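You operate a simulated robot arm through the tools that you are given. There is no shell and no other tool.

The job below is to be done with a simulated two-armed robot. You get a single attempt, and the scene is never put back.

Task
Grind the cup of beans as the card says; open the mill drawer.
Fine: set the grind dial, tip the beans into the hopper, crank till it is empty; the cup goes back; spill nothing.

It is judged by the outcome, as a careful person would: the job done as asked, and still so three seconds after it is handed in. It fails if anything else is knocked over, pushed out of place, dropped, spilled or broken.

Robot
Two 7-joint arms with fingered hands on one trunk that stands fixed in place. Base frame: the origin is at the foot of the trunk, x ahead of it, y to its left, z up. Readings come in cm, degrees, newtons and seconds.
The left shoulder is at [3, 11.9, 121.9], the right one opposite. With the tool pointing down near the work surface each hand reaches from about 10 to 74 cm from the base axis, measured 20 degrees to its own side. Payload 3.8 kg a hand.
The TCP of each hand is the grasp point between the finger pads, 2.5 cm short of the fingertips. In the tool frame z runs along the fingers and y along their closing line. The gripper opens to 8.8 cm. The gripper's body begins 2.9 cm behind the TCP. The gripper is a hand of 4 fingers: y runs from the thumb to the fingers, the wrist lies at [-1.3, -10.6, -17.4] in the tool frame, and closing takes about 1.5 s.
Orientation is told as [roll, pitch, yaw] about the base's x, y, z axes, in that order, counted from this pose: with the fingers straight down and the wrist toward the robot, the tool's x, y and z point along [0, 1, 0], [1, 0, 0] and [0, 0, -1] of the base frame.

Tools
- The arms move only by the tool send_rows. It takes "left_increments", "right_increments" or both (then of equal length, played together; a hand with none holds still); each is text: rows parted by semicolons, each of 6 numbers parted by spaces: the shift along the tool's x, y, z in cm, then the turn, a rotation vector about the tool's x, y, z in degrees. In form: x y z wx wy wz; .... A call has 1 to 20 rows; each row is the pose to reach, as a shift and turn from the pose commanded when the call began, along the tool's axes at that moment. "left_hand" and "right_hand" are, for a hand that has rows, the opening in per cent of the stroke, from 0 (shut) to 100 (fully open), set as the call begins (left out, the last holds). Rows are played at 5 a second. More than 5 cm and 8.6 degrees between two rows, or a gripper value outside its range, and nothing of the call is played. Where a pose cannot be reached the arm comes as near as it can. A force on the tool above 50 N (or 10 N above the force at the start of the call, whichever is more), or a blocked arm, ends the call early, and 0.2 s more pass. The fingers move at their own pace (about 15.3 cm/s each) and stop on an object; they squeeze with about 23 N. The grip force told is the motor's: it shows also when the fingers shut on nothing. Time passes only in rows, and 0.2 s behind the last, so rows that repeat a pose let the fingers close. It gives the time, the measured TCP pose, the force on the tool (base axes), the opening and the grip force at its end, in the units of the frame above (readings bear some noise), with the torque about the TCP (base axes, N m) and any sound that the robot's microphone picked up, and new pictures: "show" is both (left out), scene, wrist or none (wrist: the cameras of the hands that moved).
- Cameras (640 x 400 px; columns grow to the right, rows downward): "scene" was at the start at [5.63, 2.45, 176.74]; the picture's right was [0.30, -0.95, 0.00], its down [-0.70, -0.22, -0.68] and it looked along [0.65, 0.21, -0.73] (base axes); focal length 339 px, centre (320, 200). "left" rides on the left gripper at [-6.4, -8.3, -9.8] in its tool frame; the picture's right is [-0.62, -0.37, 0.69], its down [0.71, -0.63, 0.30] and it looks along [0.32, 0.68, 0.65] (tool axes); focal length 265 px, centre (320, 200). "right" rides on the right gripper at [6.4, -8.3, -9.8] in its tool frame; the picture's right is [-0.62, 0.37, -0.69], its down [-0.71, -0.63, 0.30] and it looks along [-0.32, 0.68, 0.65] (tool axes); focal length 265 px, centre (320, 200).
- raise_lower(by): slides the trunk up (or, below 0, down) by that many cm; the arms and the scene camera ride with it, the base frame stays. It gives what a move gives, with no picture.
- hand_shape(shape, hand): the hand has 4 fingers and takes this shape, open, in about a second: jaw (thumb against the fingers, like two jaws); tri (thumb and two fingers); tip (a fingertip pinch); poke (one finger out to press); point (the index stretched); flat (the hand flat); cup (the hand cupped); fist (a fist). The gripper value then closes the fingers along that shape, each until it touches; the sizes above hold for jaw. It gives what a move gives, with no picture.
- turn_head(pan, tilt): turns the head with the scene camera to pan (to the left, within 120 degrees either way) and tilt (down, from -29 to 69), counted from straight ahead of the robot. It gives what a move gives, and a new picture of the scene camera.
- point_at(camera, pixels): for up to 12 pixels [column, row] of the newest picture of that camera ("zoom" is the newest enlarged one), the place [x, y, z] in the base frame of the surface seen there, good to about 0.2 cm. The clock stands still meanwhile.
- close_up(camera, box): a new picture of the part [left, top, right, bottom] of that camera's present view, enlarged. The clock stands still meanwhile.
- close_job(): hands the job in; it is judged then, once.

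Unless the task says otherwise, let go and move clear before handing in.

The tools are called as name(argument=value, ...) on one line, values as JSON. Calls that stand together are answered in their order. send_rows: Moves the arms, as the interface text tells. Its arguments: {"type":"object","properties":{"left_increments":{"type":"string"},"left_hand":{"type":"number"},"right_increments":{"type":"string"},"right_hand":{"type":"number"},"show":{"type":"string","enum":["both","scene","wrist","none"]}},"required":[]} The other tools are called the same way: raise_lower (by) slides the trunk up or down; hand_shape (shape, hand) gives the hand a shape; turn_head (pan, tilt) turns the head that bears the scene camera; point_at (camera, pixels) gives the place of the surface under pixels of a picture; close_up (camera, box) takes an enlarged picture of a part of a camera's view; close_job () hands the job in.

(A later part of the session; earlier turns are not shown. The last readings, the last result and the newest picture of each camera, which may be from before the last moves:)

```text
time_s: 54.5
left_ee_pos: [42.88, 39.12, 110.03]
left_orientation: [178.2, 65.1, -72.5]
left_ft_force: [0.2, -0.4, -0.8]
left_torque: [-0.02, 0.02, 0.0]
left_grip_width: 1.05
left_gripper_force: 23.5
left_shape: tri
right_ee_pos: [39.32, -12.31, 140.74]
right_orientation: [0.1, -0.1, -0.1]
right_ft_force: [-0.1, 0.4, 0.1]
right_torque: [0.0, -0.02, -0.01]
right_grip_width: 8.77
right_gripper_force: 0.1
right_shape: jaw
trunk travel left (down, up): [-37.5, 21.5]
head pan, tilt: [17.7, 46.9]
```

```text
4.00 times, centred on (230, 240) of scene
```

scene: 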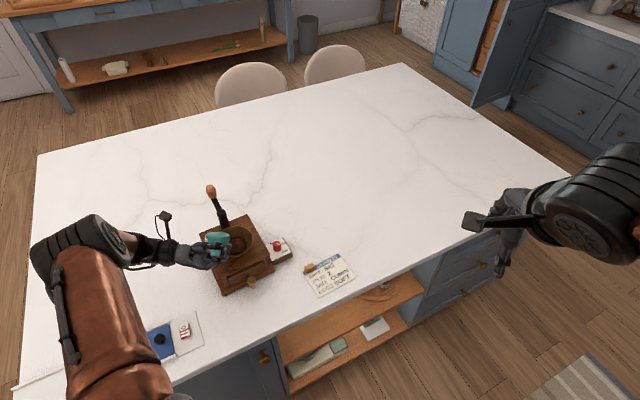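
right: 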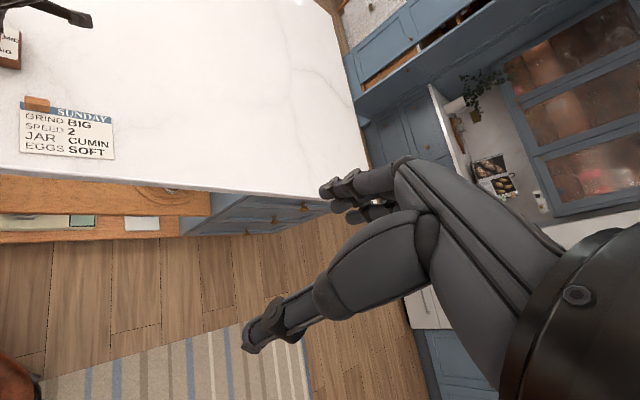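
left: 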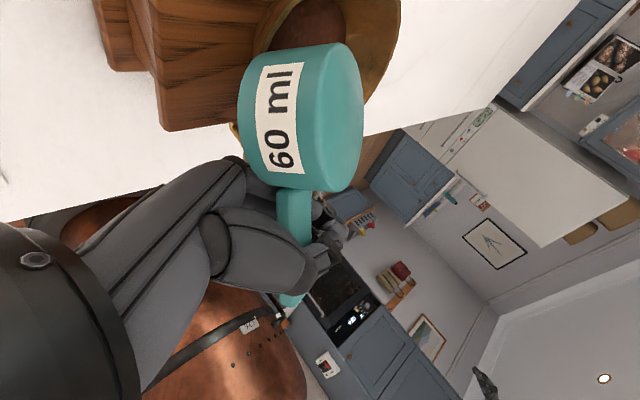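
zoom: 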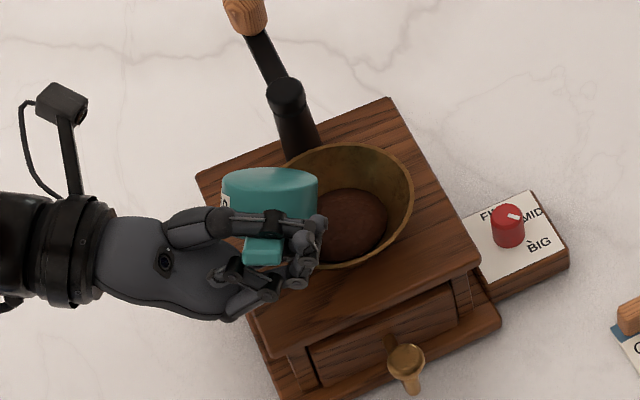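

The cup has swung in the grip: its opening now faces left, around (225,190) in the scene zoom, perhaps past the bowl's edge. I'll stop and measure before moving.

point_at(camera="zoom", pixels=[[225, 195], [270, 180], [312, 190], [260, 215], [262, 250], [230, 175], [295, 170], [310, 150], [240, 205], [350, 220]])

close_up(camera="scene", box=[205, 215, 260, 270])

point_at(camera="left", pixels=[[245, 110], [270, 55], [325, 45], [355, 110], [285, 170], [340, 180], [285, 230], [300, 110], [340, 110]])

```text
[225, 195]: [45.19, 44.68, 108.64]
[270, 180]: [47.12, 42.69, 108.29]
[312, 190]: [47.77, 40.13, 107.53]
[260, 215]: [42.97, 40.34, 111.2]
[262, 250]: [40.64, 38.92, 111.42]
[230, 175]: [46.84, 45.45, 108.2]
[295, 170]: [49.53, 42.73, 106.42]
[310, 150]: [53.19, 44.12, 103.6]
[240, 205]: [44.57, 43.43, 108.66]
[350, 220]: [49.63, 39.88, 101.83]
```

```text
7.27 times, centred on (232, 242) of scene
```

zoom: 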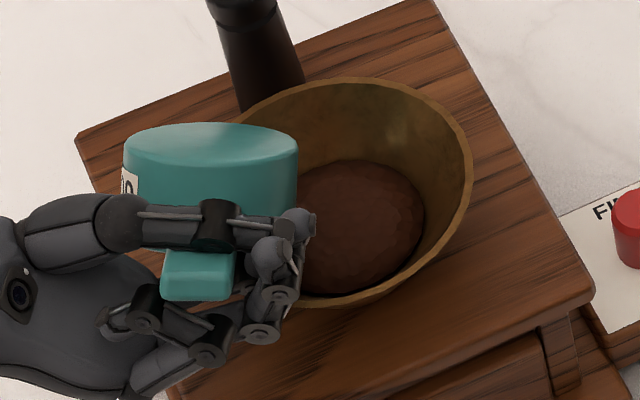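

```text
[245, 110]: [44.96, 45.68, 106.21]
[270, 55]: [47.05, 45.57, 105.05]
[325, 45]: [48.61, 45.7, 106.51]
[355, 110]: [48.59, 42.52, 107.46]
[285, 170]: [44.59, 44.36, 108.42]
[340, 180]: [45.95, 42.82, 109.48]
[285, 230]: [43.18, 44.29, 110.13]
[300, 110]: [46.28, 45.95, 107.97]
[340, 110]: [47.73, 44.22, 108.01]
```

The cup is fully inverted now, base up at z≈108 and mouth down near the left rim, and the bowl holds a big pile of beans. I'll raise it straight up slowly, then bring it back over the middle of the bowl.

send_rows(left_increments="0 -0.45 0.2 0 0 0; 0 -0.9 0.42 0 0 0; -0.7 -0.9 1.2 0 0 0; -1.4 -0.9 2.0 0 0 0; -1.4 -1.5 2.4 0 0 0; -1.4 -2.7 2.9 0 0 0; -1.4 -2.7 2.9 0 0 0", show="both")

close_up(camera="scene", box=[190, 200, 270, 280])

close_up(camera="left", box=[120, 0, 440, 210])

```text
time_s: 56.1
left_ee_pos: [44.73, 38.24, 113.72]
left_orientation: [178.3, 65.2, -72.7]
left_ft_force: [-0.8, 0.2, -0.4]
left_torque: [0.0, 0.03, 0.0]
left_grip_width: 1.05
left_gripper_force: 22.5
left_shape: tri
right_ee_pos: [39.3, -12.4, 140.73]
right_orientation: [0.0, 0.0, 0.0]
right_ft_force: [0.0, -0.4, 0.5]
right_torque: [-0.01, 0.03, -0.02]
right_grip_width: 8.77
right_gripper_force: 0.0
right_shape: jaw
trunk travel left (down, up): [-37.5, 21.5]
head pan, tilt: [17.7, 46.9]
```

scene: 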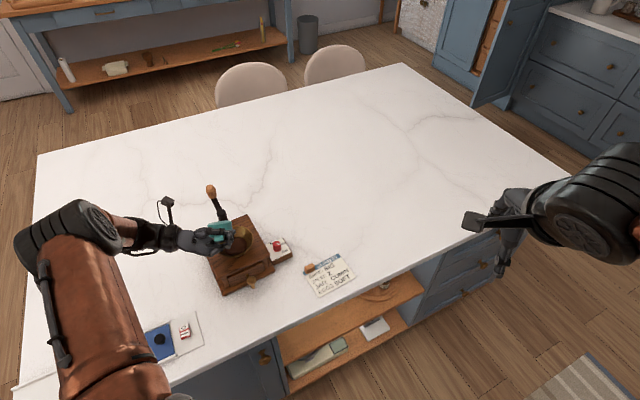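
left: 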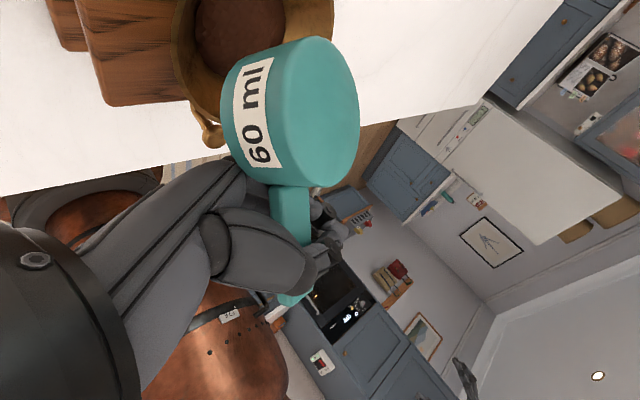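

```text
5.00 times, centred on (230, 240) of scene
```

zoom: 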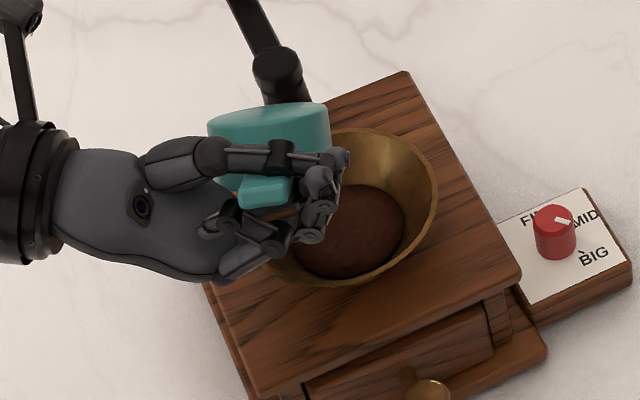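

```text
1.90 times, centred on (280, 105) of left
```

zoom: 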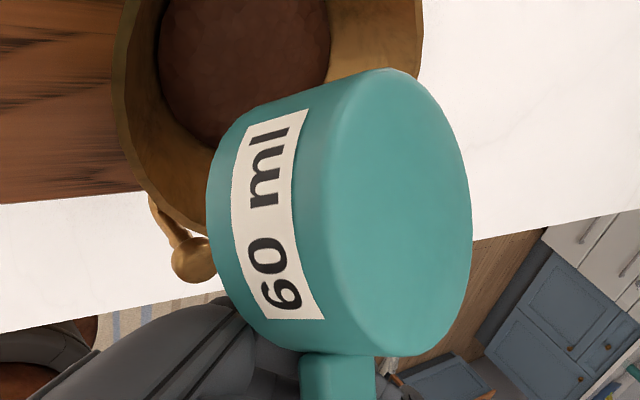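

The beans are in the bowl and the cup is still held. I'll rotate the hand back upright while staying above the bowl.

send_rows(left_increments="0 0 0 -6 0 0; 0 0 0 -12 0 0; 0 0 0 -18 0 0; 0 0 0 -24 0 0; 0 0 0 -30 0 0; 0 0 0 -36 0 0; 0 0 0 -42 0 0; 0 0 0 -48 0 0; 0 0 0 -54 0 0; 0 0 0 -60 0 0; 0 0 0 -66 0 0; 0 0 0 -72 0 0; 0 0 0 -78 0 0; 0 0 0 -84 0 0; 0 0 0 -90 0 0; 0 0 0 -90 0 0", show="both")

close_up(camera="left", box=[200, 30, 580, 290])

close_up(camera="scene", box=[190, 200, 290, 290])

```text
time_s: 59.5
left_ee_pos: [44.75, 38.34, 113.71]
left_orientation: [0.8, 24.8, 109.4]
left_ft_force: [0.0, 0.1, -0.5]
left_torque: [-0.04, 0.03, -0.03]
left_grip_width: 1.04
left_gripper_force: 23.0
left_shape: tri
right_ee_pos: [39.35, -12.23, 140.81]
right_orientation: [-0.1, 0.0, 0.0]
right_ft_force: [-0.1, 0.6, 0.2]
right_torque: [-0.01, 0.05, 0.01]
right_grip_width: 8.77
right_gripper_force: 0.1
right_shape: jaw
trunk travel left (down, up): [-37.5, 21.5]
head pan, tilt: [17.7, 46.9]
```

scene: 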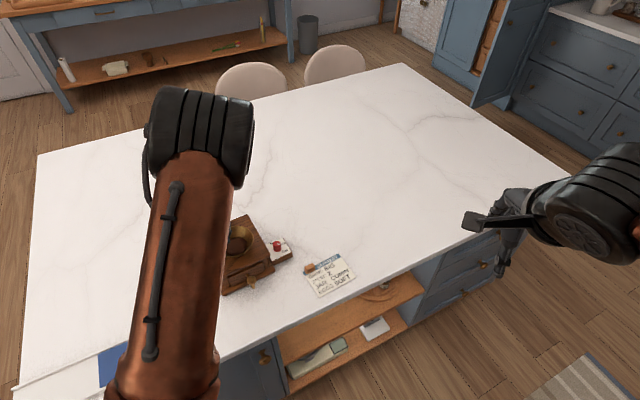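
left: 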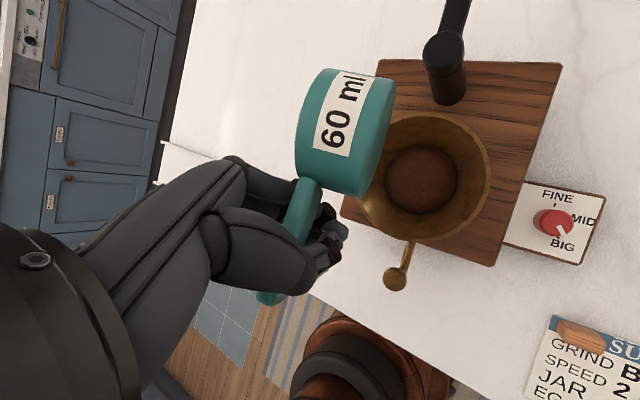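

```text
1.54 times, centred on (390, 160) of left
```

zoom: 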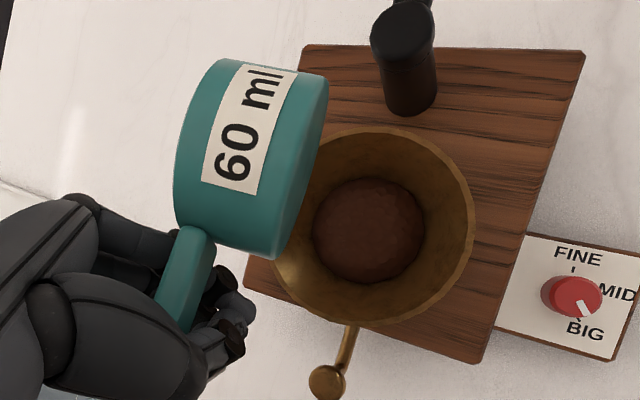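

```text
4.44 times, centred on (240, 245) of scene
```

zoom: 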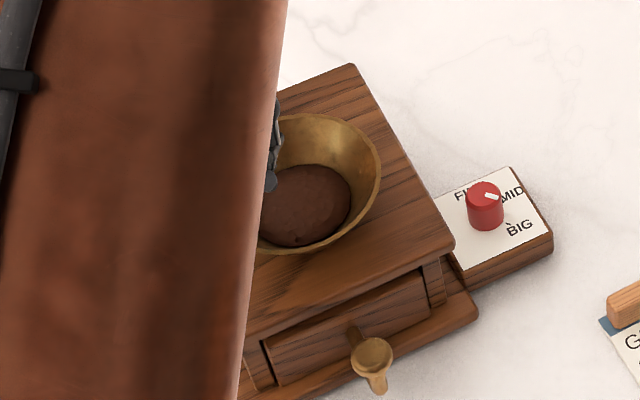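

The mill top looks clean, but the cup has turned in the fingers and its mouth now points left. I'll measure its pose relative to the hand so I can set it down upright.

point_at(camera="left", pixels=[[308, 188], [298, 215], [290, 235], [392, 90], [380, 140], [362, 190], [338, 115], [300, 120], [298, 160], [325, 72], [345, 185], [268, 297]])

close_up(camera="left", box=[230, 50, 430, 310])

```text
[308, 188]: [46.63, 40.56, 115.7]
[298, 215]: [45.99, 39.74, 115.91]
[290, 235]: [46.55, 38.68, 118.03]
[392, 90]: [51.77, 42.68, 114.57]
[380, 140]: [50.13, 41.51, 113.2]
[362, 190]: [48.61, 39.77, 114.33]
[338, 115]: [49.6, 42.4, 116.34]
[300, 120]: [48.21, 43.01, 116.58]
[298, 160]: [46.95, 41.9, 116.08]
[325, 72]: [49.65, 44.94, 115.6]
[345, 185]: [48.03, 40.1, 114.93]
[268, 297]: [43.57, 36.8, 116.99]
```

```text
1.54 times, centred on (330, 180) of left
```

zoom: 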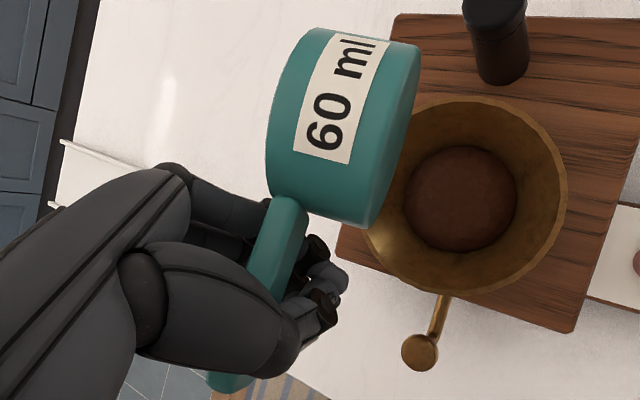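

The cup's mouth direction is about 72° from vertical, and I've worked out its orientation in the hand. I'll carry the empty cup back above its spot, turning the hand so the cup ends up nearly upright. It will lean about 20° the right way, and the counter will flatten it.

send_rows(left_increments="0.12 0.5 -1.88 -3.14 0.6 6.36; 0.23 1.0 -3.75 -6.29 1.2 12.7; 0.35 1.84 -4.9 -9.43 1.8 19.1; 0.46 3.01 -5.33 -12.6 2.4 25.4; 0.58 4.19 -5.76 -15.7 3 31.8; 0.69 5.36 -6.18 -18.9 3.6 38.1; 0.81 6.53 -6.61 -22 4.2 44.5; 0.92 7.71 -7.03 -25.2 4.8 50.9; 1.04 8.88 -7.46 -28.3 5.4 57.2; 1.15 10.05 -7.88 -31.4 6 63.6; 1.27 11.56 -7.58 -34.6 6.6 69.9; 1.38 13.07 -7.28 -37.7 7.2 76.3; 1.5 14.58 -6.98 -40.9 7.8 82.6; 1.61 16.08 -6.68 -44 8.4 89; 1.73 17.6 -6.38 -47.2 9 95.3; 1.84 18.77 -6.8 -50.3 9.6 101.7; 1.84 18.77 -6.8 -50.3 9.6 101.7", show="both")

close_up(camera="left", box=[200, 30, 520, 310])

close_up(camera="scene", box=[130, 190, 290, 310])

```text
time_s: 63.1
left_ee_pos: [36.56, 56.29, 112.12]
left_orientation: [16.1, -25.2, 4.0]
left_ft_force: [0.6, 0.3, 0.2]
left_torque: [0.06, -0.02, 0.03]
left_grip_width: 1.06
left_gripper_force: 23.2
left_shape: tri
right_ee_pos: [39.47, -12.26, 140.74]
right_orientation: [0.0, 0.0, 0.0]
right_ft_force: [0.0, 0.5, 0.9]
right_torque: [0.01, 0.02, -0.02]
right_grip_width: 8.79
right_gripper_force: 0.1
right_shape: jaw
trunk travel left (down, up): [-37.5, 21.5]
head pan, tilt: [17.7, 46.9]
```

scene: 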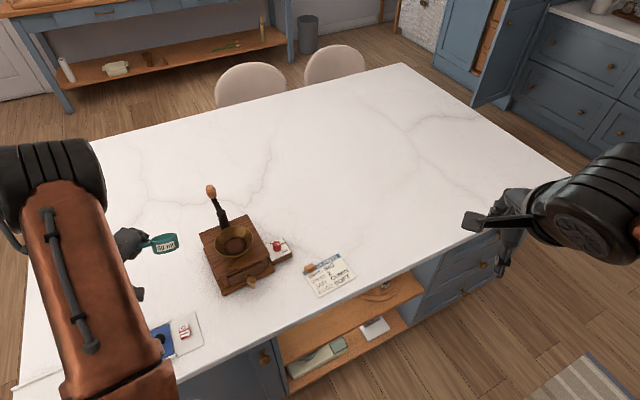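
left: 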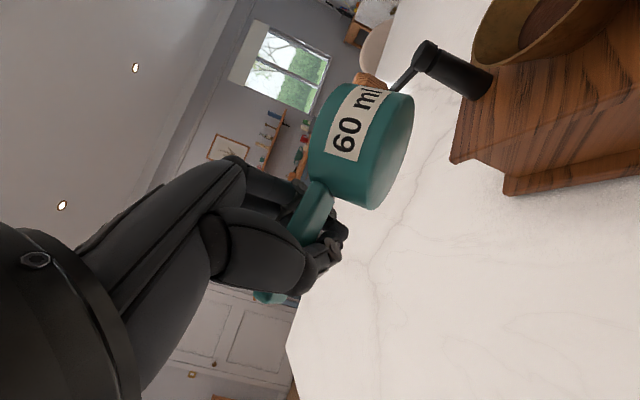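

```text
1.43 times, centred on (360, 170) of left
```

zoom: 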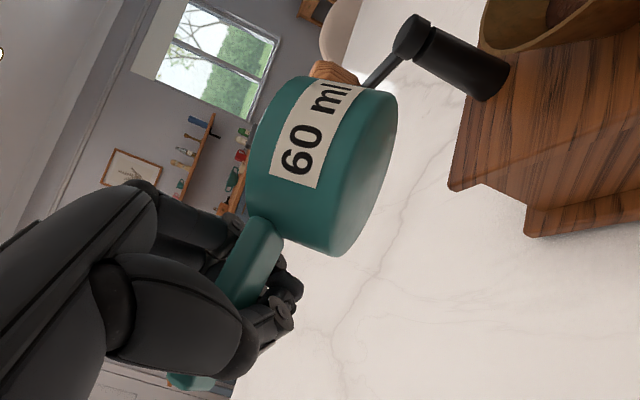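

```text
3.33 times, centred on (210, 250) of scene
```

zoom: 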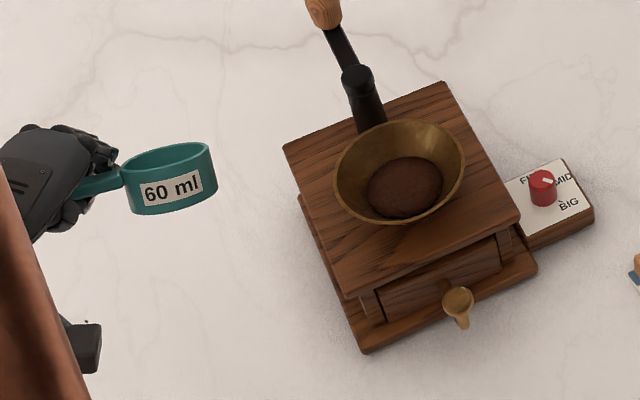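

The mill top and counter look clean and the hopper holds the beans. I'll measure the cup's pose here.

close_up(camera="scene", box=[125, 225, 190, 265])

point_at(camera="zoom", pixels=[[40, 155], [110, 145], [260, 105], [500, 50], [480, 110], [400, 130], [300, 140], [510, 180], [420, 205], [300, 215], [400, 60], [280, 170]])

```text
9.85 times, centred on (158, 245) of scene
```

zoom: 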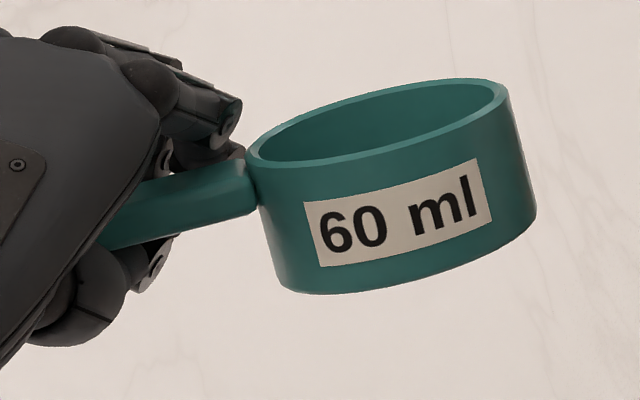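

```text
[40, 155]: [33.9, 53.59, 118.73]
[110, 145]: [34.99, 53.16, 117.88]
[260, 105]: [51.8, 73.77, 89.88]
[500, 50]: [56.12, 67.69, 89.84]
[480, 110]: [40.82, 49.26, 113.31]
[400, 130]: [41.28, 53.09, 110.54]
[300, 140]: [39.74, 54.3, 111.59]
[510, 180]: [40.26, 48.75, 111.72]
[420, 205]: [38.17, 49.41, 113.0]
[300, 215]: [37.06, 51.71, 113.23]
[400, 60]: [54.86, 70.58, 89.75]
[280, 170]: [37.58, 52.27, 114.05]
```

The inside of the cup is empty (bare teal). I'll take rim and base points for a precise pose.

point_at(camera="zoom", pixels=[[250, 152], [503, 92], [300, 163], [420, 146], [470, 82], [350, 103], [277, 280], [350, 290], [450, 275], [530, 222], [180, 190], [240, 190]])

```text
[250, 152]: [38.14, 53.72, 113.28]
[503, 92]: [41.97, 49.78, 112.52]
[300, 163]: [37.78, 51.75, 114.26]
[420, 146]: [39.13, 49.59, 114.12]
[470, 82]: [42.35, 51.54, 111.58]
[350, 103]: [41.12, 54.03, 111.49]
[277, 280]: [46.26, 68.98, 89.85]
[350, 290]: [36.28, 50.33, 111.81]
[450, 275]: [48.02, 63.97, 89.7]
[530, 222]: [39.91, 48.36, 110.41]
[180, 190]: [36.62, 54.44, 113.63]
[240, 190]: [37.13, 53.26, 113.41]
```

The rim fit shows the cup leaning about 34° toward the far-left side and drooping about 8°, with its rim centre at (40.0, 51.8). I'll rotate the hand to reduce the lean to about 20°, remove the droop, and lower a little.

send_rows(left_increments="-0.1 -0.6 1.6 -5.1 0.75 -1.2; -0.2 -1.25 3.2 -10.3 1.5 -2.4; -0.29 -1.88 4.74 -15.4 2.25 -3.6; -0.29 -1.88 4.74 -15.4 2.25 -3.6", show="both")

close_up(camera="scene", box=[125, 235, 190, 275])

```text
time_s: 64.1
left_ee_pos: [36.56, 57.51, 107.12]
left_orientation: [19.4, -41.0, 2.6]
left_ft_force: [0.4, -0.1, -0.9]
left_torque: [0.03, 0.02, -0.02]
left_grip_width: 1.05
left_gripper_force: 22.7
left_shape: tri
right_ee_pos: [39.31, -12.34, 140.86]
right_orientation: [0.0, 0.0, 0.0]
right_ft_force: [0.2, 1.1, -0.5]
right_torque: [-0.04, -0.02, -0.02]
right_grip_width: 8.76
right_gripper_force: 0.1
right_shape: jaw
trunk travel left (down, up): [-37.5, 21.5]
head pan, tilt: [17.7, 46.9]
```

scene: 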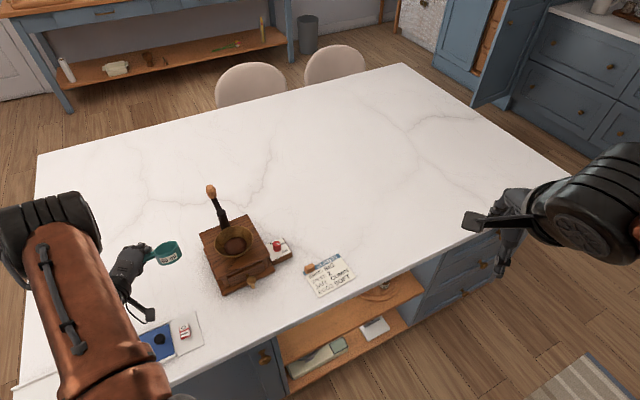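
left: 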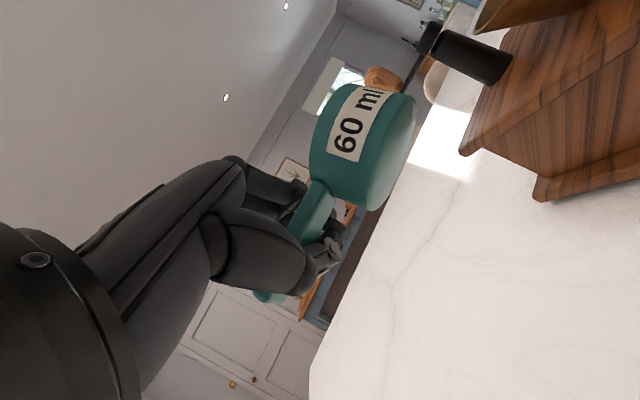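

```text
9.85 times, centred on (158, 255) of scene
```

zoom: 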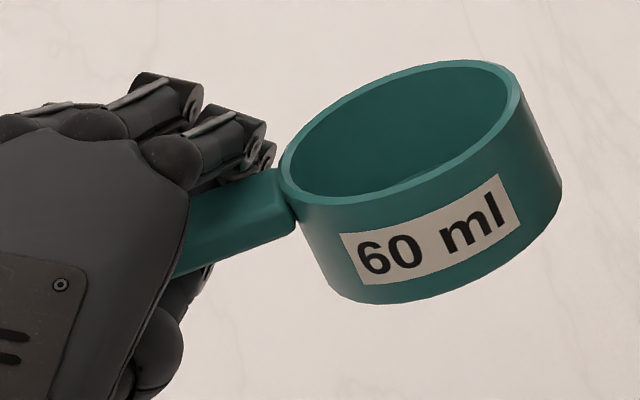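

point_at(camera="zoom", pixels=[[285, 170], [514, 90], [330, 202], [450, 165], [450, 64], [330, 105], [340, 285], [400, 300], [480, 275], [555, 200], [230, 205], [380, 200]])

close_up(camera="scene", box=[90, 225, 220, 345])

```text
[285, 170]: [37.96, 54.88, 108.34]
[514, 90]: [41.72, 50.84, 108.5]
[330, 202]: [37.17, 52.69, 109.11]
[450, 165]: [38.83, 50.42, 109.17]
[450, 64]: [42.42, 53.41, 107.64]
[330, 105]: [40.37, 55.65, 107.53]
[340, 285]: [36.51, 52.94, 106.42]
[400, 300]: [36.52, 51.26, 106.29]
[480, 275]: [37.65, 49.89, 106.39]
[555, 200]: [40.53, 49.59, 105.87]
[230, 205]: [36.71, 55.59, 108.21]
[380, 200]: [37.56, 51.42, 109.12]
```

```text
3.33 times, centred on (155, 285) of scene
```

zoom: 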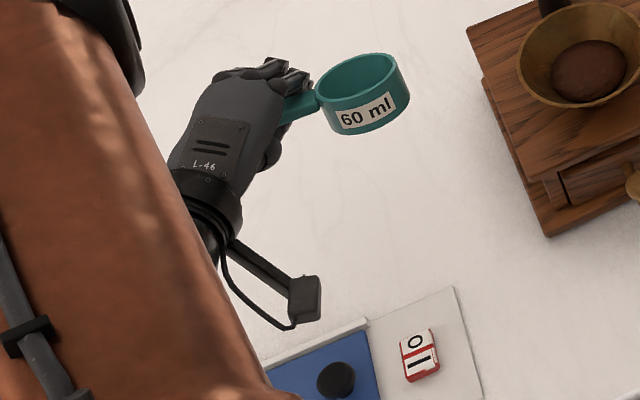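

The cup is level along its handle now, with a 19° lean left to flatten. Before lowering, I'll check where the nearby tray is, since the wrist camera bracket will come close to the counter.

point_at(camera="zoom", pixels=[[455, 287], [368, 320], [415, 340], [300, 300], [335, 375], [300, 360], [210, 160], [215, 215], [480, 395]])

```text
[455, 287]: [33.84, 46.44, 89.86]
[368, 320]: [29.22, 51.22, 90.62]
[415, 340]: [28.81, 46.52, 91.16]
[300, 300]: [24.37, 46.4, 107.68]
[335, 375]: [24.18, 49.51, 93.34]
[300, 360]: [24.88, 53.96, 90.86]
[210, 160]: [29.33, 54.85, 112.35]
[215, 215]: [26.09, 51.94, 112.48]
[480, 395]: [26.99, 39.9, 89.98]
```

The wrist camera would come down right beside the tray's knob at (24.2, 49.5), which is too risky. So I'll set the empty cup down on clear counter about 13 cm further out, then regrasp it with vertical fingers and take it home properly.

send_rows(left_increments="1.75 1.78 2.26 1.3 -0.7 -0.2; 3.5 3.57 4.5 2.6 -1.5 -0.4; 5.24 5.35 6.77 3.9 -2.2 -0.7; 6.99 7.13 9.03 5.2 -2.9 -0.9; 6.99 7.13 9.03 5.2 -2.9 -0.9", show="none")

turn_head(pan=35, tilt=47)

```text
time_s: 65.3
left_ee_pos: [45.76, 67.51, 107.04]
left_orientation: [14.4, -36.3, 5.6]
left_ft_force: [-0.5, 0.0, -0.1]
left_torque: [0.05, 0.03, 0.02]
left_grip_width: 1.06
left_gripper_force: 23.5
left_shape: tri
right_ee_pos: [39.3, -12.36, 140.78]
right_orientation: [0.0, -0.1, 0.1]
right_ft_force: [-0.2, 0.6, 1.0]
right_torque: [-0.01, 0.01, 0.03]
right_grip_width: 8.77
right_gripper_force: 0.1
right_shape: jaw
trunk travel left (down, up): [-37.5, 21.5]
head pan, tilt: [17.7, 46.9]
```

```text
time_s: 66.1
left_ee_pos: [45.62, 67.3, 107.03]
left_orientation: [14.3, -36.2, 5.7]
left_ft_force: [0.5, 0.3, -0.6]
left_torque: [0.01, 0.02, 0.02]
left_grip_width: 1.06
left_gripper_force: 23.2
left_shape: tri
right_ee_pos: [39.39, -12.31, 140.74]
right_orientation: [0.0, -0.1, 0.1]
right_ft_force: [0.2, -0.1, 0.2]
right_torque: [0.0, -0.01, 0.03]
right_grip_width: 8.76
right_gripper_force: 0.0
right_shape: jaw
trunk travel left (down, up): [-37.5, 21.5]
head pan, tilt: [35.0, 47.0]
```

scene: 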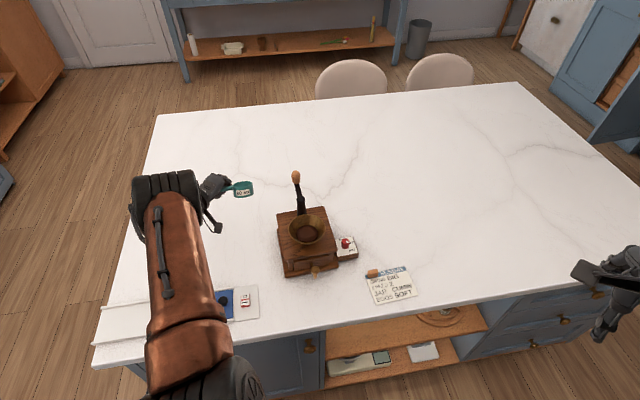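

The path is clear, so I'll lower straight down 11 cm toward the open counter.

send_rows(left_increments="-0.7 -2.07 2.74 0 0 0; -1.39 -4.14 5.47 0 0 0; -2.09 -6.2 8.2 0 0 0; -2.19 -6.5 8.6 0 0 0; -2.19 -6.5 8.6 0 0 0", show="both")

close_up(camera="scene", box=[180, 155, 300, 255])

```text
time_s: 67.3
left_ee_pos: [45.64, 67.54, 95.9]
left_orientation: [14.4, -36.2, 5.8]
left_ft_force: [-0.8, -0.5, -0.5]
left_torque: [0.03, 0.0, 0.01]
left_grip_width: 1.07
left_gripper_force: 23.0
left_shape: tri
right_ee_pos: [39.38, -12.26, 140.71]
right_orientation: [0.0, 0.0, -0.1]
right_ft_force: [0.4, -0.2, -0.2]
right_torque: [-0.01, 0.04, -0.03]
right_grip_width: 8.77
right_gripper_force: 0.2
right_shape: jaw
trunk travel left (down, up): [-37.5, 21.5]
head pan, tilt: [35.0, 47.0]
```

scene: 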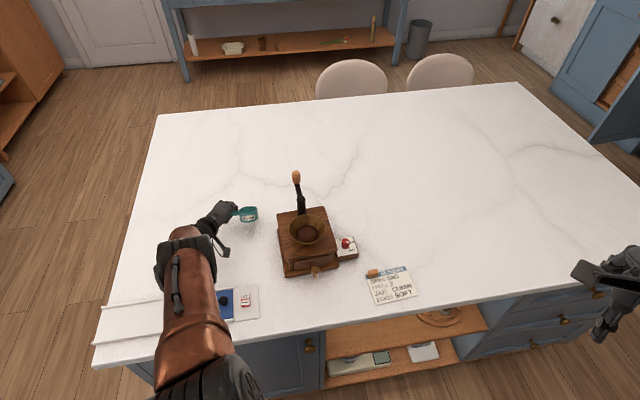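
left: 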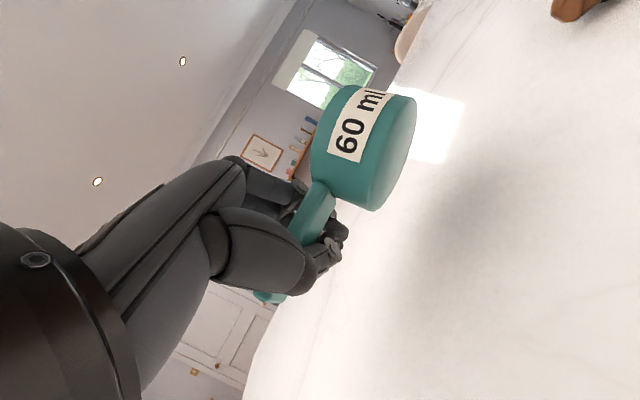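

```text
4.00 times, centred on (240, 205) of scene
```

zoom: 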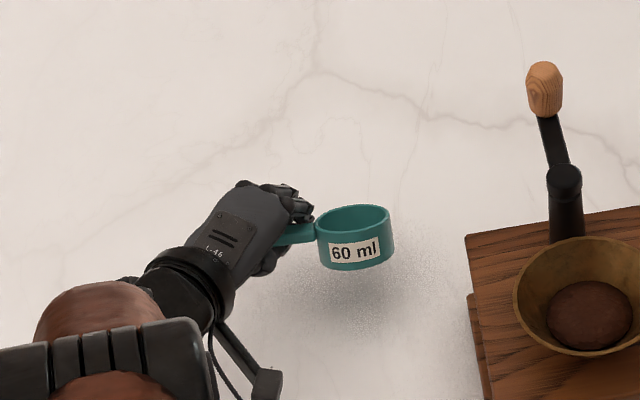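

I'll check the heights of the elbow and forearm over the tray before going lower.

point_at(camera="scene", pixels=[[180, 235], [190, 260], [200, 245], [185, 290], [210, 235], [226, 247], [215, 225], [240, 214], [255, 214], [247, 222], [248, 206]])

```text
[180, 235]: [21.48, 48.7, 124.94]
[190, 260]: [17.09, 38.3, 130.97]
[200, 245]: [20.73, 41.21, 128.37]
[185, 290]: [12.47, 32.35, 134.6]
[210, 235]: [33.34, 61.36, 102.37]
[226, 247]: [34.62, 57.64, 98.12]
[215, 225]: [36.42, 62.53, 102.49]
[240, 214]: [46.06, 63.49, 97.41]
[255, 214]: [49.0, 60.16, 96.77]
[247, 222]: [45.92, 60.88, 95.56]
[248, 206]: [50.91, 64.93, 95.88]
```

The elbow is high (z 125 or more) and the camera bracket is at z 98. I'll lower 2 cm more, then use small steps to make contact.

send_rows(left_increments="-0.2 -0.59 0.78 0 0 0; -0.4 -1.18 1.56 0 0 0; -0.4 -1.18 1.56 0 0 0", show="none")

send_rows(left_increments="-0.08 -0.24 0.31 0 0 0; -0.12 -0.35 0.47 0 0 0; -0.12 -0.35 0.47 0 0 0", show="scene")

close_up(camera="scene", box=[200, 180, 280, 245])

```text
time_s: 68.1
left_ee_pos: [45.66, 67.43, 93.88]
left_orientation: [14.4, -36.2, 5.7]
left_ft_force: [-0.8, 0.2, -0.9]
left_torque: [0.01, 0.01, 0.02]
left_grip_width: 1.05
left_gripper_force: 22.9
left_shape: tri
right_ee_pos: [39.43, -12.3, 140.72]
right_orientation: [0.0, 0.0, 0.0]
right_ft_force: [-0.1, -0.1, -0.6]
right_torque: [0.0, 0.02, 0.01]
right_grip_width: 8.78
right_gripper_force: 0.1
right_shape: jaw
trunk travel left (down, up): [-37.5, 21.5]
head pan, tilt: [35.0, 47.0]
```

```text
time_s: 68.9
left_ee_pos: [45.85, 67.22, 93.35]
left_orientation: [14.5, -36.2, 5.7]
left_ft_force: [-0.5, -0.4, -1.3]
left_torque: [0.05, 0.01, -0.02]
left_grip_width: 1.06
left_gripper_force: 23.1
left_shape: tri
left hand out of reach, approached as far as the arm can: row 2, 3
right_ee_pos: [39.33, -12.27, 140.73]
right_orientation: [0.0, 0.0, 0.0]
right_ft_force: [-0.7, -0.8, -0.3]
right_torque: [0.0, -0.01, 0.02]
right_grip_width: 8.75
right_gripper_force: 0.1
right_shape: jaw
trunk travel left (down, up): [-37.5, 21.5]
head pan, tilt: [35.0, 47.0]
```

scene: 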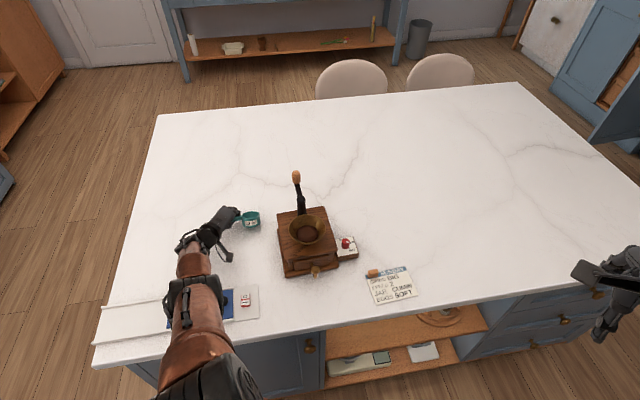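

```text
6.15 times, centred on (240, 212) of scene
```

zoom: 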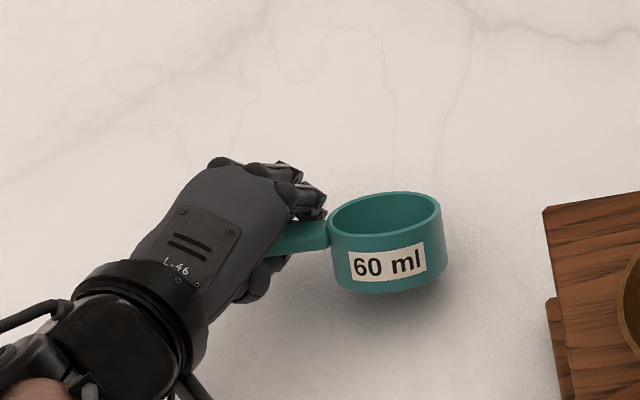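

The arm has hit a reach limit in this posture at z 93.35. Lowering the trunk carries the arms down rigidly, so I'll use that for the last gentle descent.

raise_lower(by=-0.5)

close_up(camera="scene", box=[200, 180, 280, 245])

```text
time_s: 69.4
left_ee_pos: [45.85, 67.14, 93.03]
left_orientation: [14.4, -36.2, 5.7]
left_ft_force: [-0.1, -0.1, -1.2]
left_torque: [0.01, 0.0, 0.0]
left_grip_width: 1.07
left_gripper_force: 23.3
left_shape: tri
right_ee_pos: [39.34, -12.23, 140.27]
right_orientation: [0.0, 0.0, 0.0]
right_ft_force: [-0.4, -0.2, -0.1]
right_torque: [0.01, -0.05, 0.02]
right_grip_width: 8.75
right_gripper_force: 0.1
right_shape: jaw
trunk travel left (down, up): [-37.0, 22.0]
head pan, tilt: [35.0, 47.0]
```

```text
6.15 times, centred on (240, 212) of scene
```

zoom: 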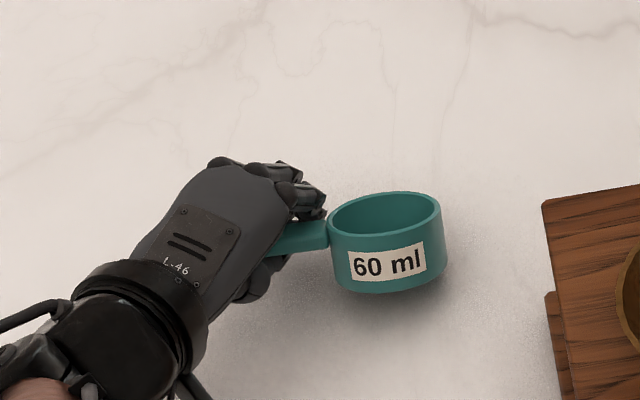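

I'll measure the rim to see how far the base is from the counter.

point_at(camera="zoom", pixels=[[328, 232], [438, 210], [350, 242], [420, 236], [400, 192], [350, 204], [345, 285], [385, 292], [440, 270], [300, 235], [300, 200], [262, 290]])

```text
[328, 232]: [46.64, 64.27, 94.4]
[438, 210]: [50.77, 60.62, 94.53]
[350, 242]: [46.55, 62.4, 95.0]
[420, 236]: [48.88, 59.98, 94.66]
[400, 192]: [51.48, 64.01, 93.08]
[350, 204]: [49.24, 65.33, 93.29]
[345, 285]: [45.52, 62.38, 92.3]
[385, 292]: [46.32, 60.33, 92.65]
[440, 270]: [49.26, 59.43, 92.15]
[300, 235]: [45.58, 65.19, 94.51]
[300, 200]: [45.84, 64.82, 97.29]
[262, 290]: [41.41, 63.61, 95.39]
```

The rim centre is at z≈94.2 with a 20° lean, so the low edge of the base is about 0.3 cm above the counter. I'll continue down in small trunk steps.

raise_lower(by=-0.5)

raise_lower(by=-0.3)

close_up(camera="scene", box=[200, 180, 280, 245])

point_at(camera="zoom", pixels=[[328, 232], [438, 210], [350, 242], [420, 236], [400, 192], [350, 204], [345, 285], [300, 235], [262, 290]])

```text
time_s: 70.0
left_ee_pos: [45.86, 67.15, 92.48]
left_orientation: [14.4, -36.1, 5.7]
left_ft_force: [-0.6, -0.4, 0.0]
left_torque: [0.0, 0.0, 0.01]
left_grip_width: 1.07
left_gripper_force: 22.6
left_shape: tri
right_ee_pos: [39.37, -12.31, 139.66]
right_orientation: [0.0, -0.1, 0.0]
right_ft_force: [-0.2, 0.9, -0.2]
right_torque: [0.03, -0.04, 0.0]
right_grip_width: 8.79
right_gripper_force: 0.1
right_shape: jaw
trunk travel left (down, up): [-36.5, 22.5]
head pan, tilt: [35.0, 47.0]
```

```text
time_s: 70.5
left_ee_pos: [45.79, 67.28, 92.2]
left_orientation: [14.3, -36.2, 5.7]
left_ft_force: [-0.7, 0.1, 0.5]
left_torque: [-0.01, -0.02, 0.01]
left_grip_width: 1.07
left_gripper_force: 22.8
left_shape: tri
right_ee_pos: [39.31, -12.33, 139.38]
right_orientation: [0.0, 0.0, 0.1]
right_ft_force: [-1.0, -0.1, 0.4]
right_torque: [0.02, 0.03, -0.02]
right_grip_width: 8.76
right_gripper_force: 0.0
right_shape: jaw
trunk travel left (down, up): [-36.2, 22.8]
head pan, tilt: [35.0, 47.0]
```

```text
6.15 times, centred on (240, 212) of scene
```

zoom: 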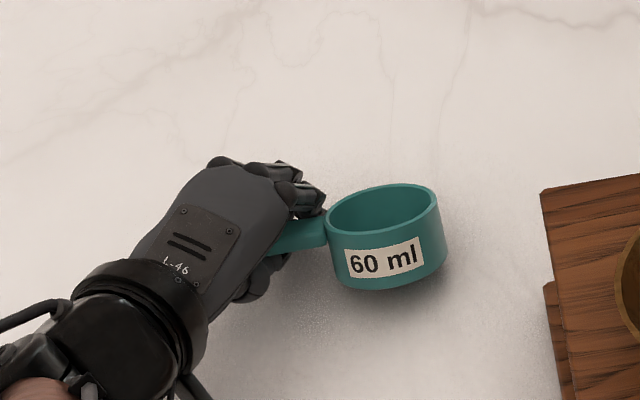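

```text
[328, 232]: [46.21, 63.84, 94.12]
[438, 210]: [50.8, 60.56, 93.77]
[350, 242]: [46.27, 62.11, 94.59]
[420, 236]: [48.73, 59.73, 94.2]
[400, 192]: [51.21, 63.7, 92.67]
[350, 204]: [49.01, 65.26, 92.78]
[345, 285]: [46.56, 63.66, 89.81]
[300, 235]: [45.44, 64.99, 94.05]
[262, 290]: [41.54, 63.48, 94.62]
```

There's almost no force yet. I'll continue with small trunk steps.

raise_lower(by=-0.4)

raise_lower(by=-0.3)

close_up(camera="scene", box=[200, 180, 280, 245])

```text
time_s: 71.0
left_ee_pos: [45.62, 67.32, 91.77]
left_orientation: [14.4, -36.2, 5.9]
left_ft_force: [-1.1, 0.1, 1.1]
left_torque: [0.01, -0.02, 0.02]
left_grip_width: 1.06
left_gripper_force: 23.0
left_shape: tri
right_ee_pos: [39.25, -12.21, 138.99]
right_orientation: [0.0, 0.0, 0.0]
right_ft_force: [-0.5, 0.1, 0.5]
right_torque: [0.0, -0.01, 0.06]
right_grip_width: 8.78
right_gripper_force: 0.0
right_shape: jaw
trunk travel left (down, up): [-35.8, 23.2]
head pan, tilt: [35.0, 47.0]
```

```text
time_s: 71.5
left_ee_pos: [45.7, 67.16, 91.6]
left_orientation: [14.5, -36.3, 5.7]
left_ft_force: [-1.6, -0.2, 5.3]
left_torque: [0.02, -0.13, -0.05]
left_grip_width: 1.05
left_gripper_force: 22.8
left_shape: tri
right_ee_pos: [39.15, -12.33, 138.86]
right_orientation: [-0.1, 0.0, -0.1]
right_ft_force: [-0.7, 0.0, 0.0]
right_torque: [0.04, -0.06, -0.01]
right_grip_width: 8.78
right_gripper_force: 0.0
right_shape: jaw
trunk travel left (down, up): [-35.5, 23.5]
head pan, tilt: [35.0, 47.0]
```

```text
6.15 times, centred on (240, 212) of scene
```

zoom: 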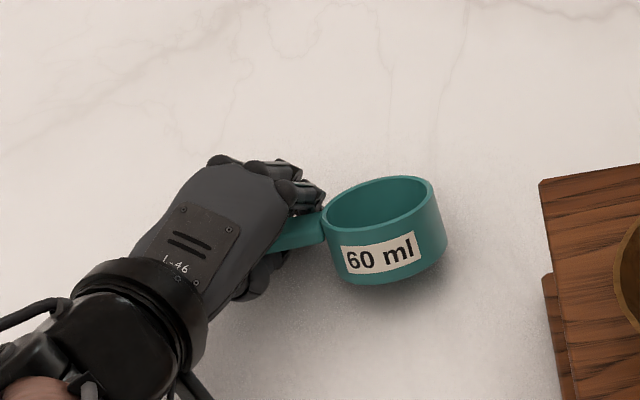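

There is 5 N of contact now. I'll measure the cup's tilt.

point_at(camera="zoom", pixels=[[325, 225], [433, 195], [345, 235], [415, 221], [395, 177], [345, 194], [343, 280], [385, 285], [440, 255], [295, 235]])

close_up(camera="left", box=[200, 60, 480, 320])

```text
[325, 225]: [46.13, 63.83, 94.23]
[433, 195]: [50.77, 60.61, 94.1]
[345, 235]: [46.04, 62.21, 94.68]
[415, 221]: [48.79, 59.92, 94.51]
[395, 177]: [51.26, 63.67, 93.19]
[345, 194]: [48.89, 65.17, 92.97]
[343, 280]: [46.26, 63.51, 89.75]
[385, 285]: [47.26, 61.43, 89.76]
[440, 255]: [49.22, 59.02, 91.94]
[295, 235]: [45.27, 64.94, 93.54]
```

```text
1.54 times, centred on (340, 190) of left
```

zoom: 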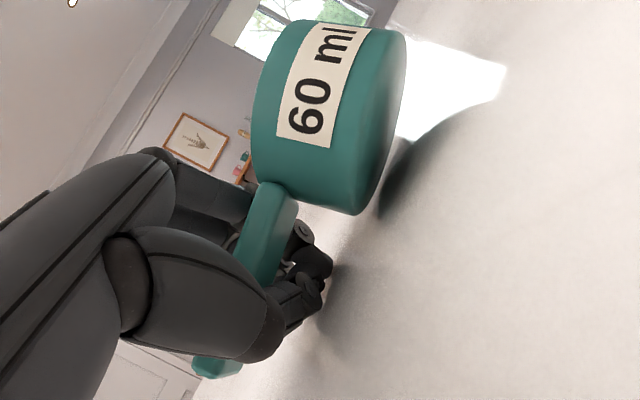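

The base edge is on the counter with a 19° lean, and the fingertips are touching too, so pressing further won't help. I'll ease up 0.2 cm and open the fingers in tiny steps, so the handle settles flat instead of dropping.

raise_lower(by=0.2)

send_rows(left_increments="0 0 0 0 0 0; 0 0 0 0 0 0", left_hand=13, show="none")

send_rows(left_increments="0 0 0 0 0 0; 0 0 0 0 0 0", left_hand=15, show="none")

close_up(camera="scene", box=[200, 180, 280, 245])

```text
time_s: 72.1
left_ee_pos: [45.75, 67.24, 91.68]
left_orientation: [14.3, -36.1, 5.8]
left_ft_force: [-0.1, 0.8, 2.1]
left_torque: [-0.02, -0.06, 0.0]
left_grip_width: 1.04
left_gripper_force: 23.3
left_shape: tri
right_ee_pos: [39.39, -12.32, 138.89]
right_orientation: [0.1, 0.1, 0.2]
right_ft_force: [0.3, 0.6, 0.8]
right_torque: [0.02, 0.02, -0.01]
right_grip_width: 8.79
right_gripper_force: 0.1
right_shape: jaw
trunk travel left (down, up): [-35.7, 23.3]
head pan, tilt: [35.0, 47.0]
```

```text
time_s: 72.7
left_ee_pos: [45.89, 67.18, 92.03]
left_orientation: [14.5, -36.4, 5.6]
left_ft_force: [2.8, -1.5, 8.1]
left_torque: [0.0, -0.12, -0.03]
left_grip_width: 1.18
left_gripper_force: 0.1
left_shape: tri
right_ee_pos: [39.38, -12.44, 139.03]
right_orientation: [0.0, -0.1, 0.0]
right_ft_force: [0.1, -0.1, 0.2]
right_torque: [0.04, 0.01, -0.01]
right_grip_width: 8.8
right_gripper_force: 0.1
right_shape: jaw
trunk travel left (down, up): [-35.7, 23.3]
head pan, tilt: [35.0, 47.0]
```

```text
time_s: 73.3
left_ee_pos: [45.8, 67.18, 91.86]
left_orientation: [14.4, -36.3, 5.6]
left_ft_force: [3.8, 0.1, 8.0]
left_torque: [0.06, -0.17, -0.01]
left_grip_width: 1.26
left_gripper_force: 0.0
left_shape: tri
right_ee_pos: [39.31, -12.34, 139.01]
right_orientation: [0.1, 0.1, 0.0]
right_ft_force: [0.1, 0.2, 0.6]
right_torque: [0.01, 0.0, 0.01]
right_grip_width: 8.77
right_gripper_force: 0.1
right_shape: jaw
trunk travel left (down, up): [-35.7, 23.3]
head pan, tilt: [35.0, 47.0]
```

```text
6.15 times, centred on (240, 212) of scene
```

zoom: 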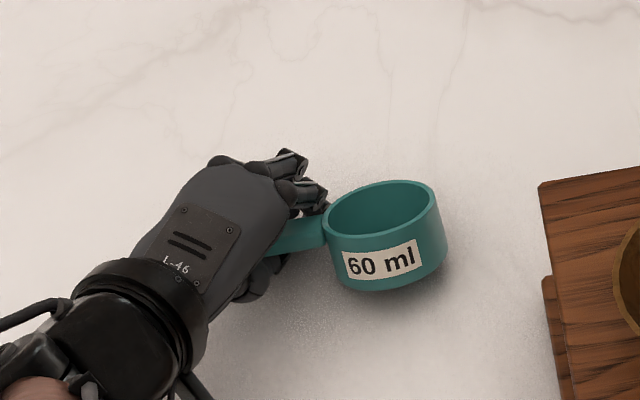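

The grip is off (force 0) and the cup seems to be settling. I'll relieve the finger pressure by raising slightly and open a bit more.

raise_lower(by=0.3)

send_rows(left_increments="0 0 0 0 0 0; 0 0 0 0 0 0", left_hand=19, show="none")

close_up(camera="scene", box=[200, 180, 280, 245])

point_at(camera="zoom", pixels=[[328, 232], [435, 205], [348, 239], [418, 227], [397, 184], [347, 201], [385, 290], [295, 238]])

```text
time_s: 73.8
left_ee_pos: [45.79, 67.26, 92.04]
left_orientation: [14.4, -36.3, 5.7]
left_ft_force: [1.7, 0.7, 5.5]
left_torque: [-0.02, -0.1, -0.01]
left_grip_width: 1.27
left_gripper_force: 0.0
left_shape: tri
right_ee_pos: [39.18, -12.34, 139.22]
right_orientation: [0.1, 0.0, 0.0]
right_ft_force: [-0.4, 1.2, -0.3]
right_torque: [-0.04, -0.03, 0.01]
right_grip_width: 8.77
right_gripper_force: 0.1
right_shape: jaw
trunk travel left (down, up): [-36.0, 23.0]
head pan, tilt: [35.0, 47.0]
```

```text
time_s: 74.4
left_ee_pos: [45.67, 67.15, 92.08]
left_orientation: [14.5, -36.2, 5.6]
left_ft_force: [3.0, -1.0, 6.6]
left_torque: [0.01, -0.18, -0.01]
left_grip_width: 1.57
left_gripper_force: 0.0
left_shape: tri
right_ee_pos: [39.35, -12.49, 139.26]
right_orientation: [-0.1, 0.1, 0.0]
right_ft_force: [-0.8, 0.2, 0.2]
right_torque: [-0.01, 0.0, 0.02]
right_grip_width: 8.8
right_gripper_force: 0.1
right_shape: jaw
trunk travel left (down, up): [-36.0, 23.0]
head pan, tilt: [35.0, 47.0]
```

```text
6.15 times, centred on (240, 212) of scene
```

zoom: 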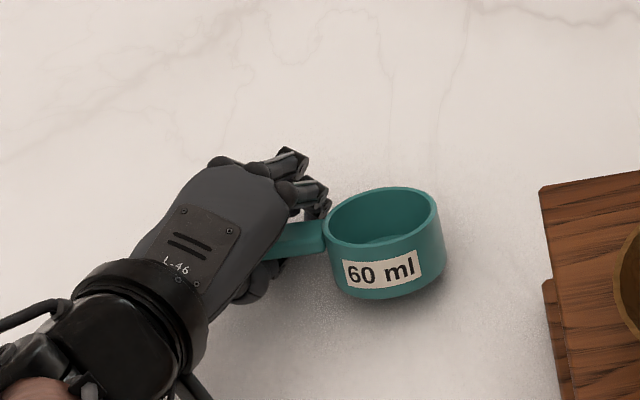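

```text
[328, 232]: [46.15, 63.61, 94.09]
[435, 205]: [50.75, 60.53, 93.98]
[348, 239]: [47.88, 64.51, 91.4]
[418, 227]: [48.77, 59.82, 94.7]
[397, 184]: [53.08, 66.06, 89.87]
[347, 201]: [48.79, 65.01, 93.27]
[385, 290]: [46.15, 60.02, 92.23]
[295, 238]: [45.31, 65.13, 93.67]
```

The cup is gradually flattening. I'll open further in small steps.

raise_lower(by=0.2)

send_rows(left_increments="0 0 0 0 0 0; 0 0 0 0 0 0", left_hand=23, show="none")

send_rows(left_increments="0 0 0 0 0 0; 0 0 0 0 0 0", left_hand=28, show="wrist")

close_up(camera="scene", box=[200, 180, 280, 245])

```text
time_s: 74.9
left_ee_pos: [45.71, 67.15, 92.22]
left_orientation: [14.5, -36.1, 5.7]
left_ft_force: [2.3, 0.5, 5.3]
left_torque: [0.03, -0.13, 0.03]
left_grip_width: 1.62
left_gripper_force: 0.2
left_shape: tri
right_ee_pos: [39.33, -12.36, 139.48]
right_orientation: [0.0, 0.0, 0.0]
right_ft_force: [0.6, -0.3, -0.6]
right_torque: [0.03, 0.0, -0.02]
right_grip_width: 8.81
right_gripper_force: 0.0
right_shape: jaw
trunk travel left (down, up): [-36.2, 22.8]
head pan, tilt: [35.0, 47.0]
```

```text
time_s: 75.5
left_ee_pos: [45.88, 67.11, 92.23]
left_orientation: [14.5, -36.2, 5.6]
left_ft_force: [2.6, 0.0, 6.3]
left_torque: [0.05, -0.14, -0.04]
left_grip_width: 1.91
left_gripper_force: 0.0
left_shape: tri
right_ee_pos: [39.26, -12.39, 139.45]
right_orientation: [0.0, 0.0, 0.0]
right_ft_force: [-0.1, -0.1, -0.2]
right_torque: [0.03, -0.01, 0.0]
right_grip_width: 8.74
right_gripper_force: 0.1
right_shape: jaw
trunk travel left (down, up): [-36.2, 22.8]
head pan, tilt: [35.0, 47.0]
```

```text
time_s: 76.1
left_ee_pos: [45.8, 67.23, 92.31]
left_orientation: [14.6, -36.1, 5.6]
left_ft_force: [2.8, 0.0, 7.5]
left_torque: [0.04, -0.12, -0.02]
left_grip_width: 2.29
left_gripper_force: 0.1
left_shape: tri
right_ee_pos: [39.28, -12.48, 139.38]
right_orientation: [0.0, -0.1, 0.0]
right_ft_force: [-0.3, 0.4, -0.5]
right_torque: [0.01, 0.01, 0.03]
right_grip_width: 8.77
right_gripper_force: 0.1
right_shape: jaw
trunk travel left (down, up): [-36.2, 22.8]
head pan, tilt: [35.0, 47.0]
```

left: 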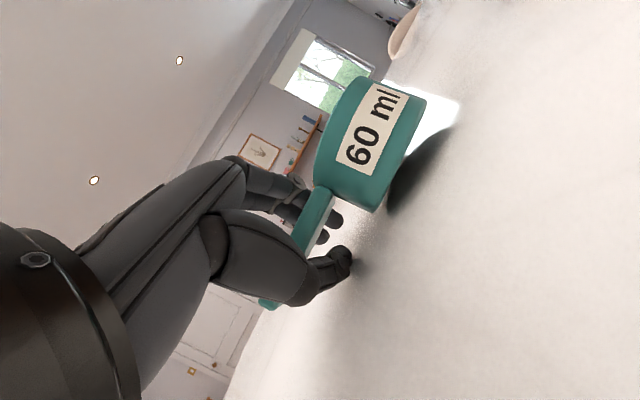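

```text
6.15 times, centred on (240, 212) of scene
```

zoom: 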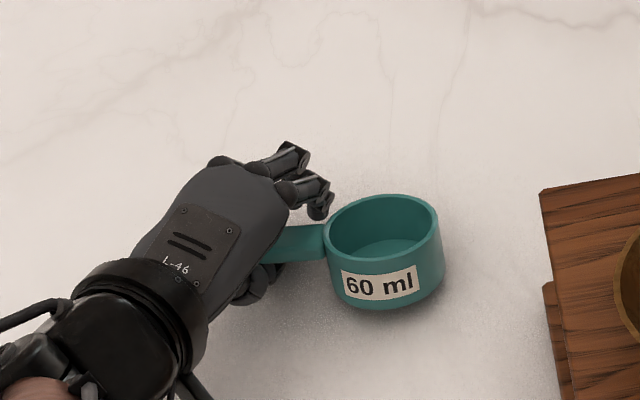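

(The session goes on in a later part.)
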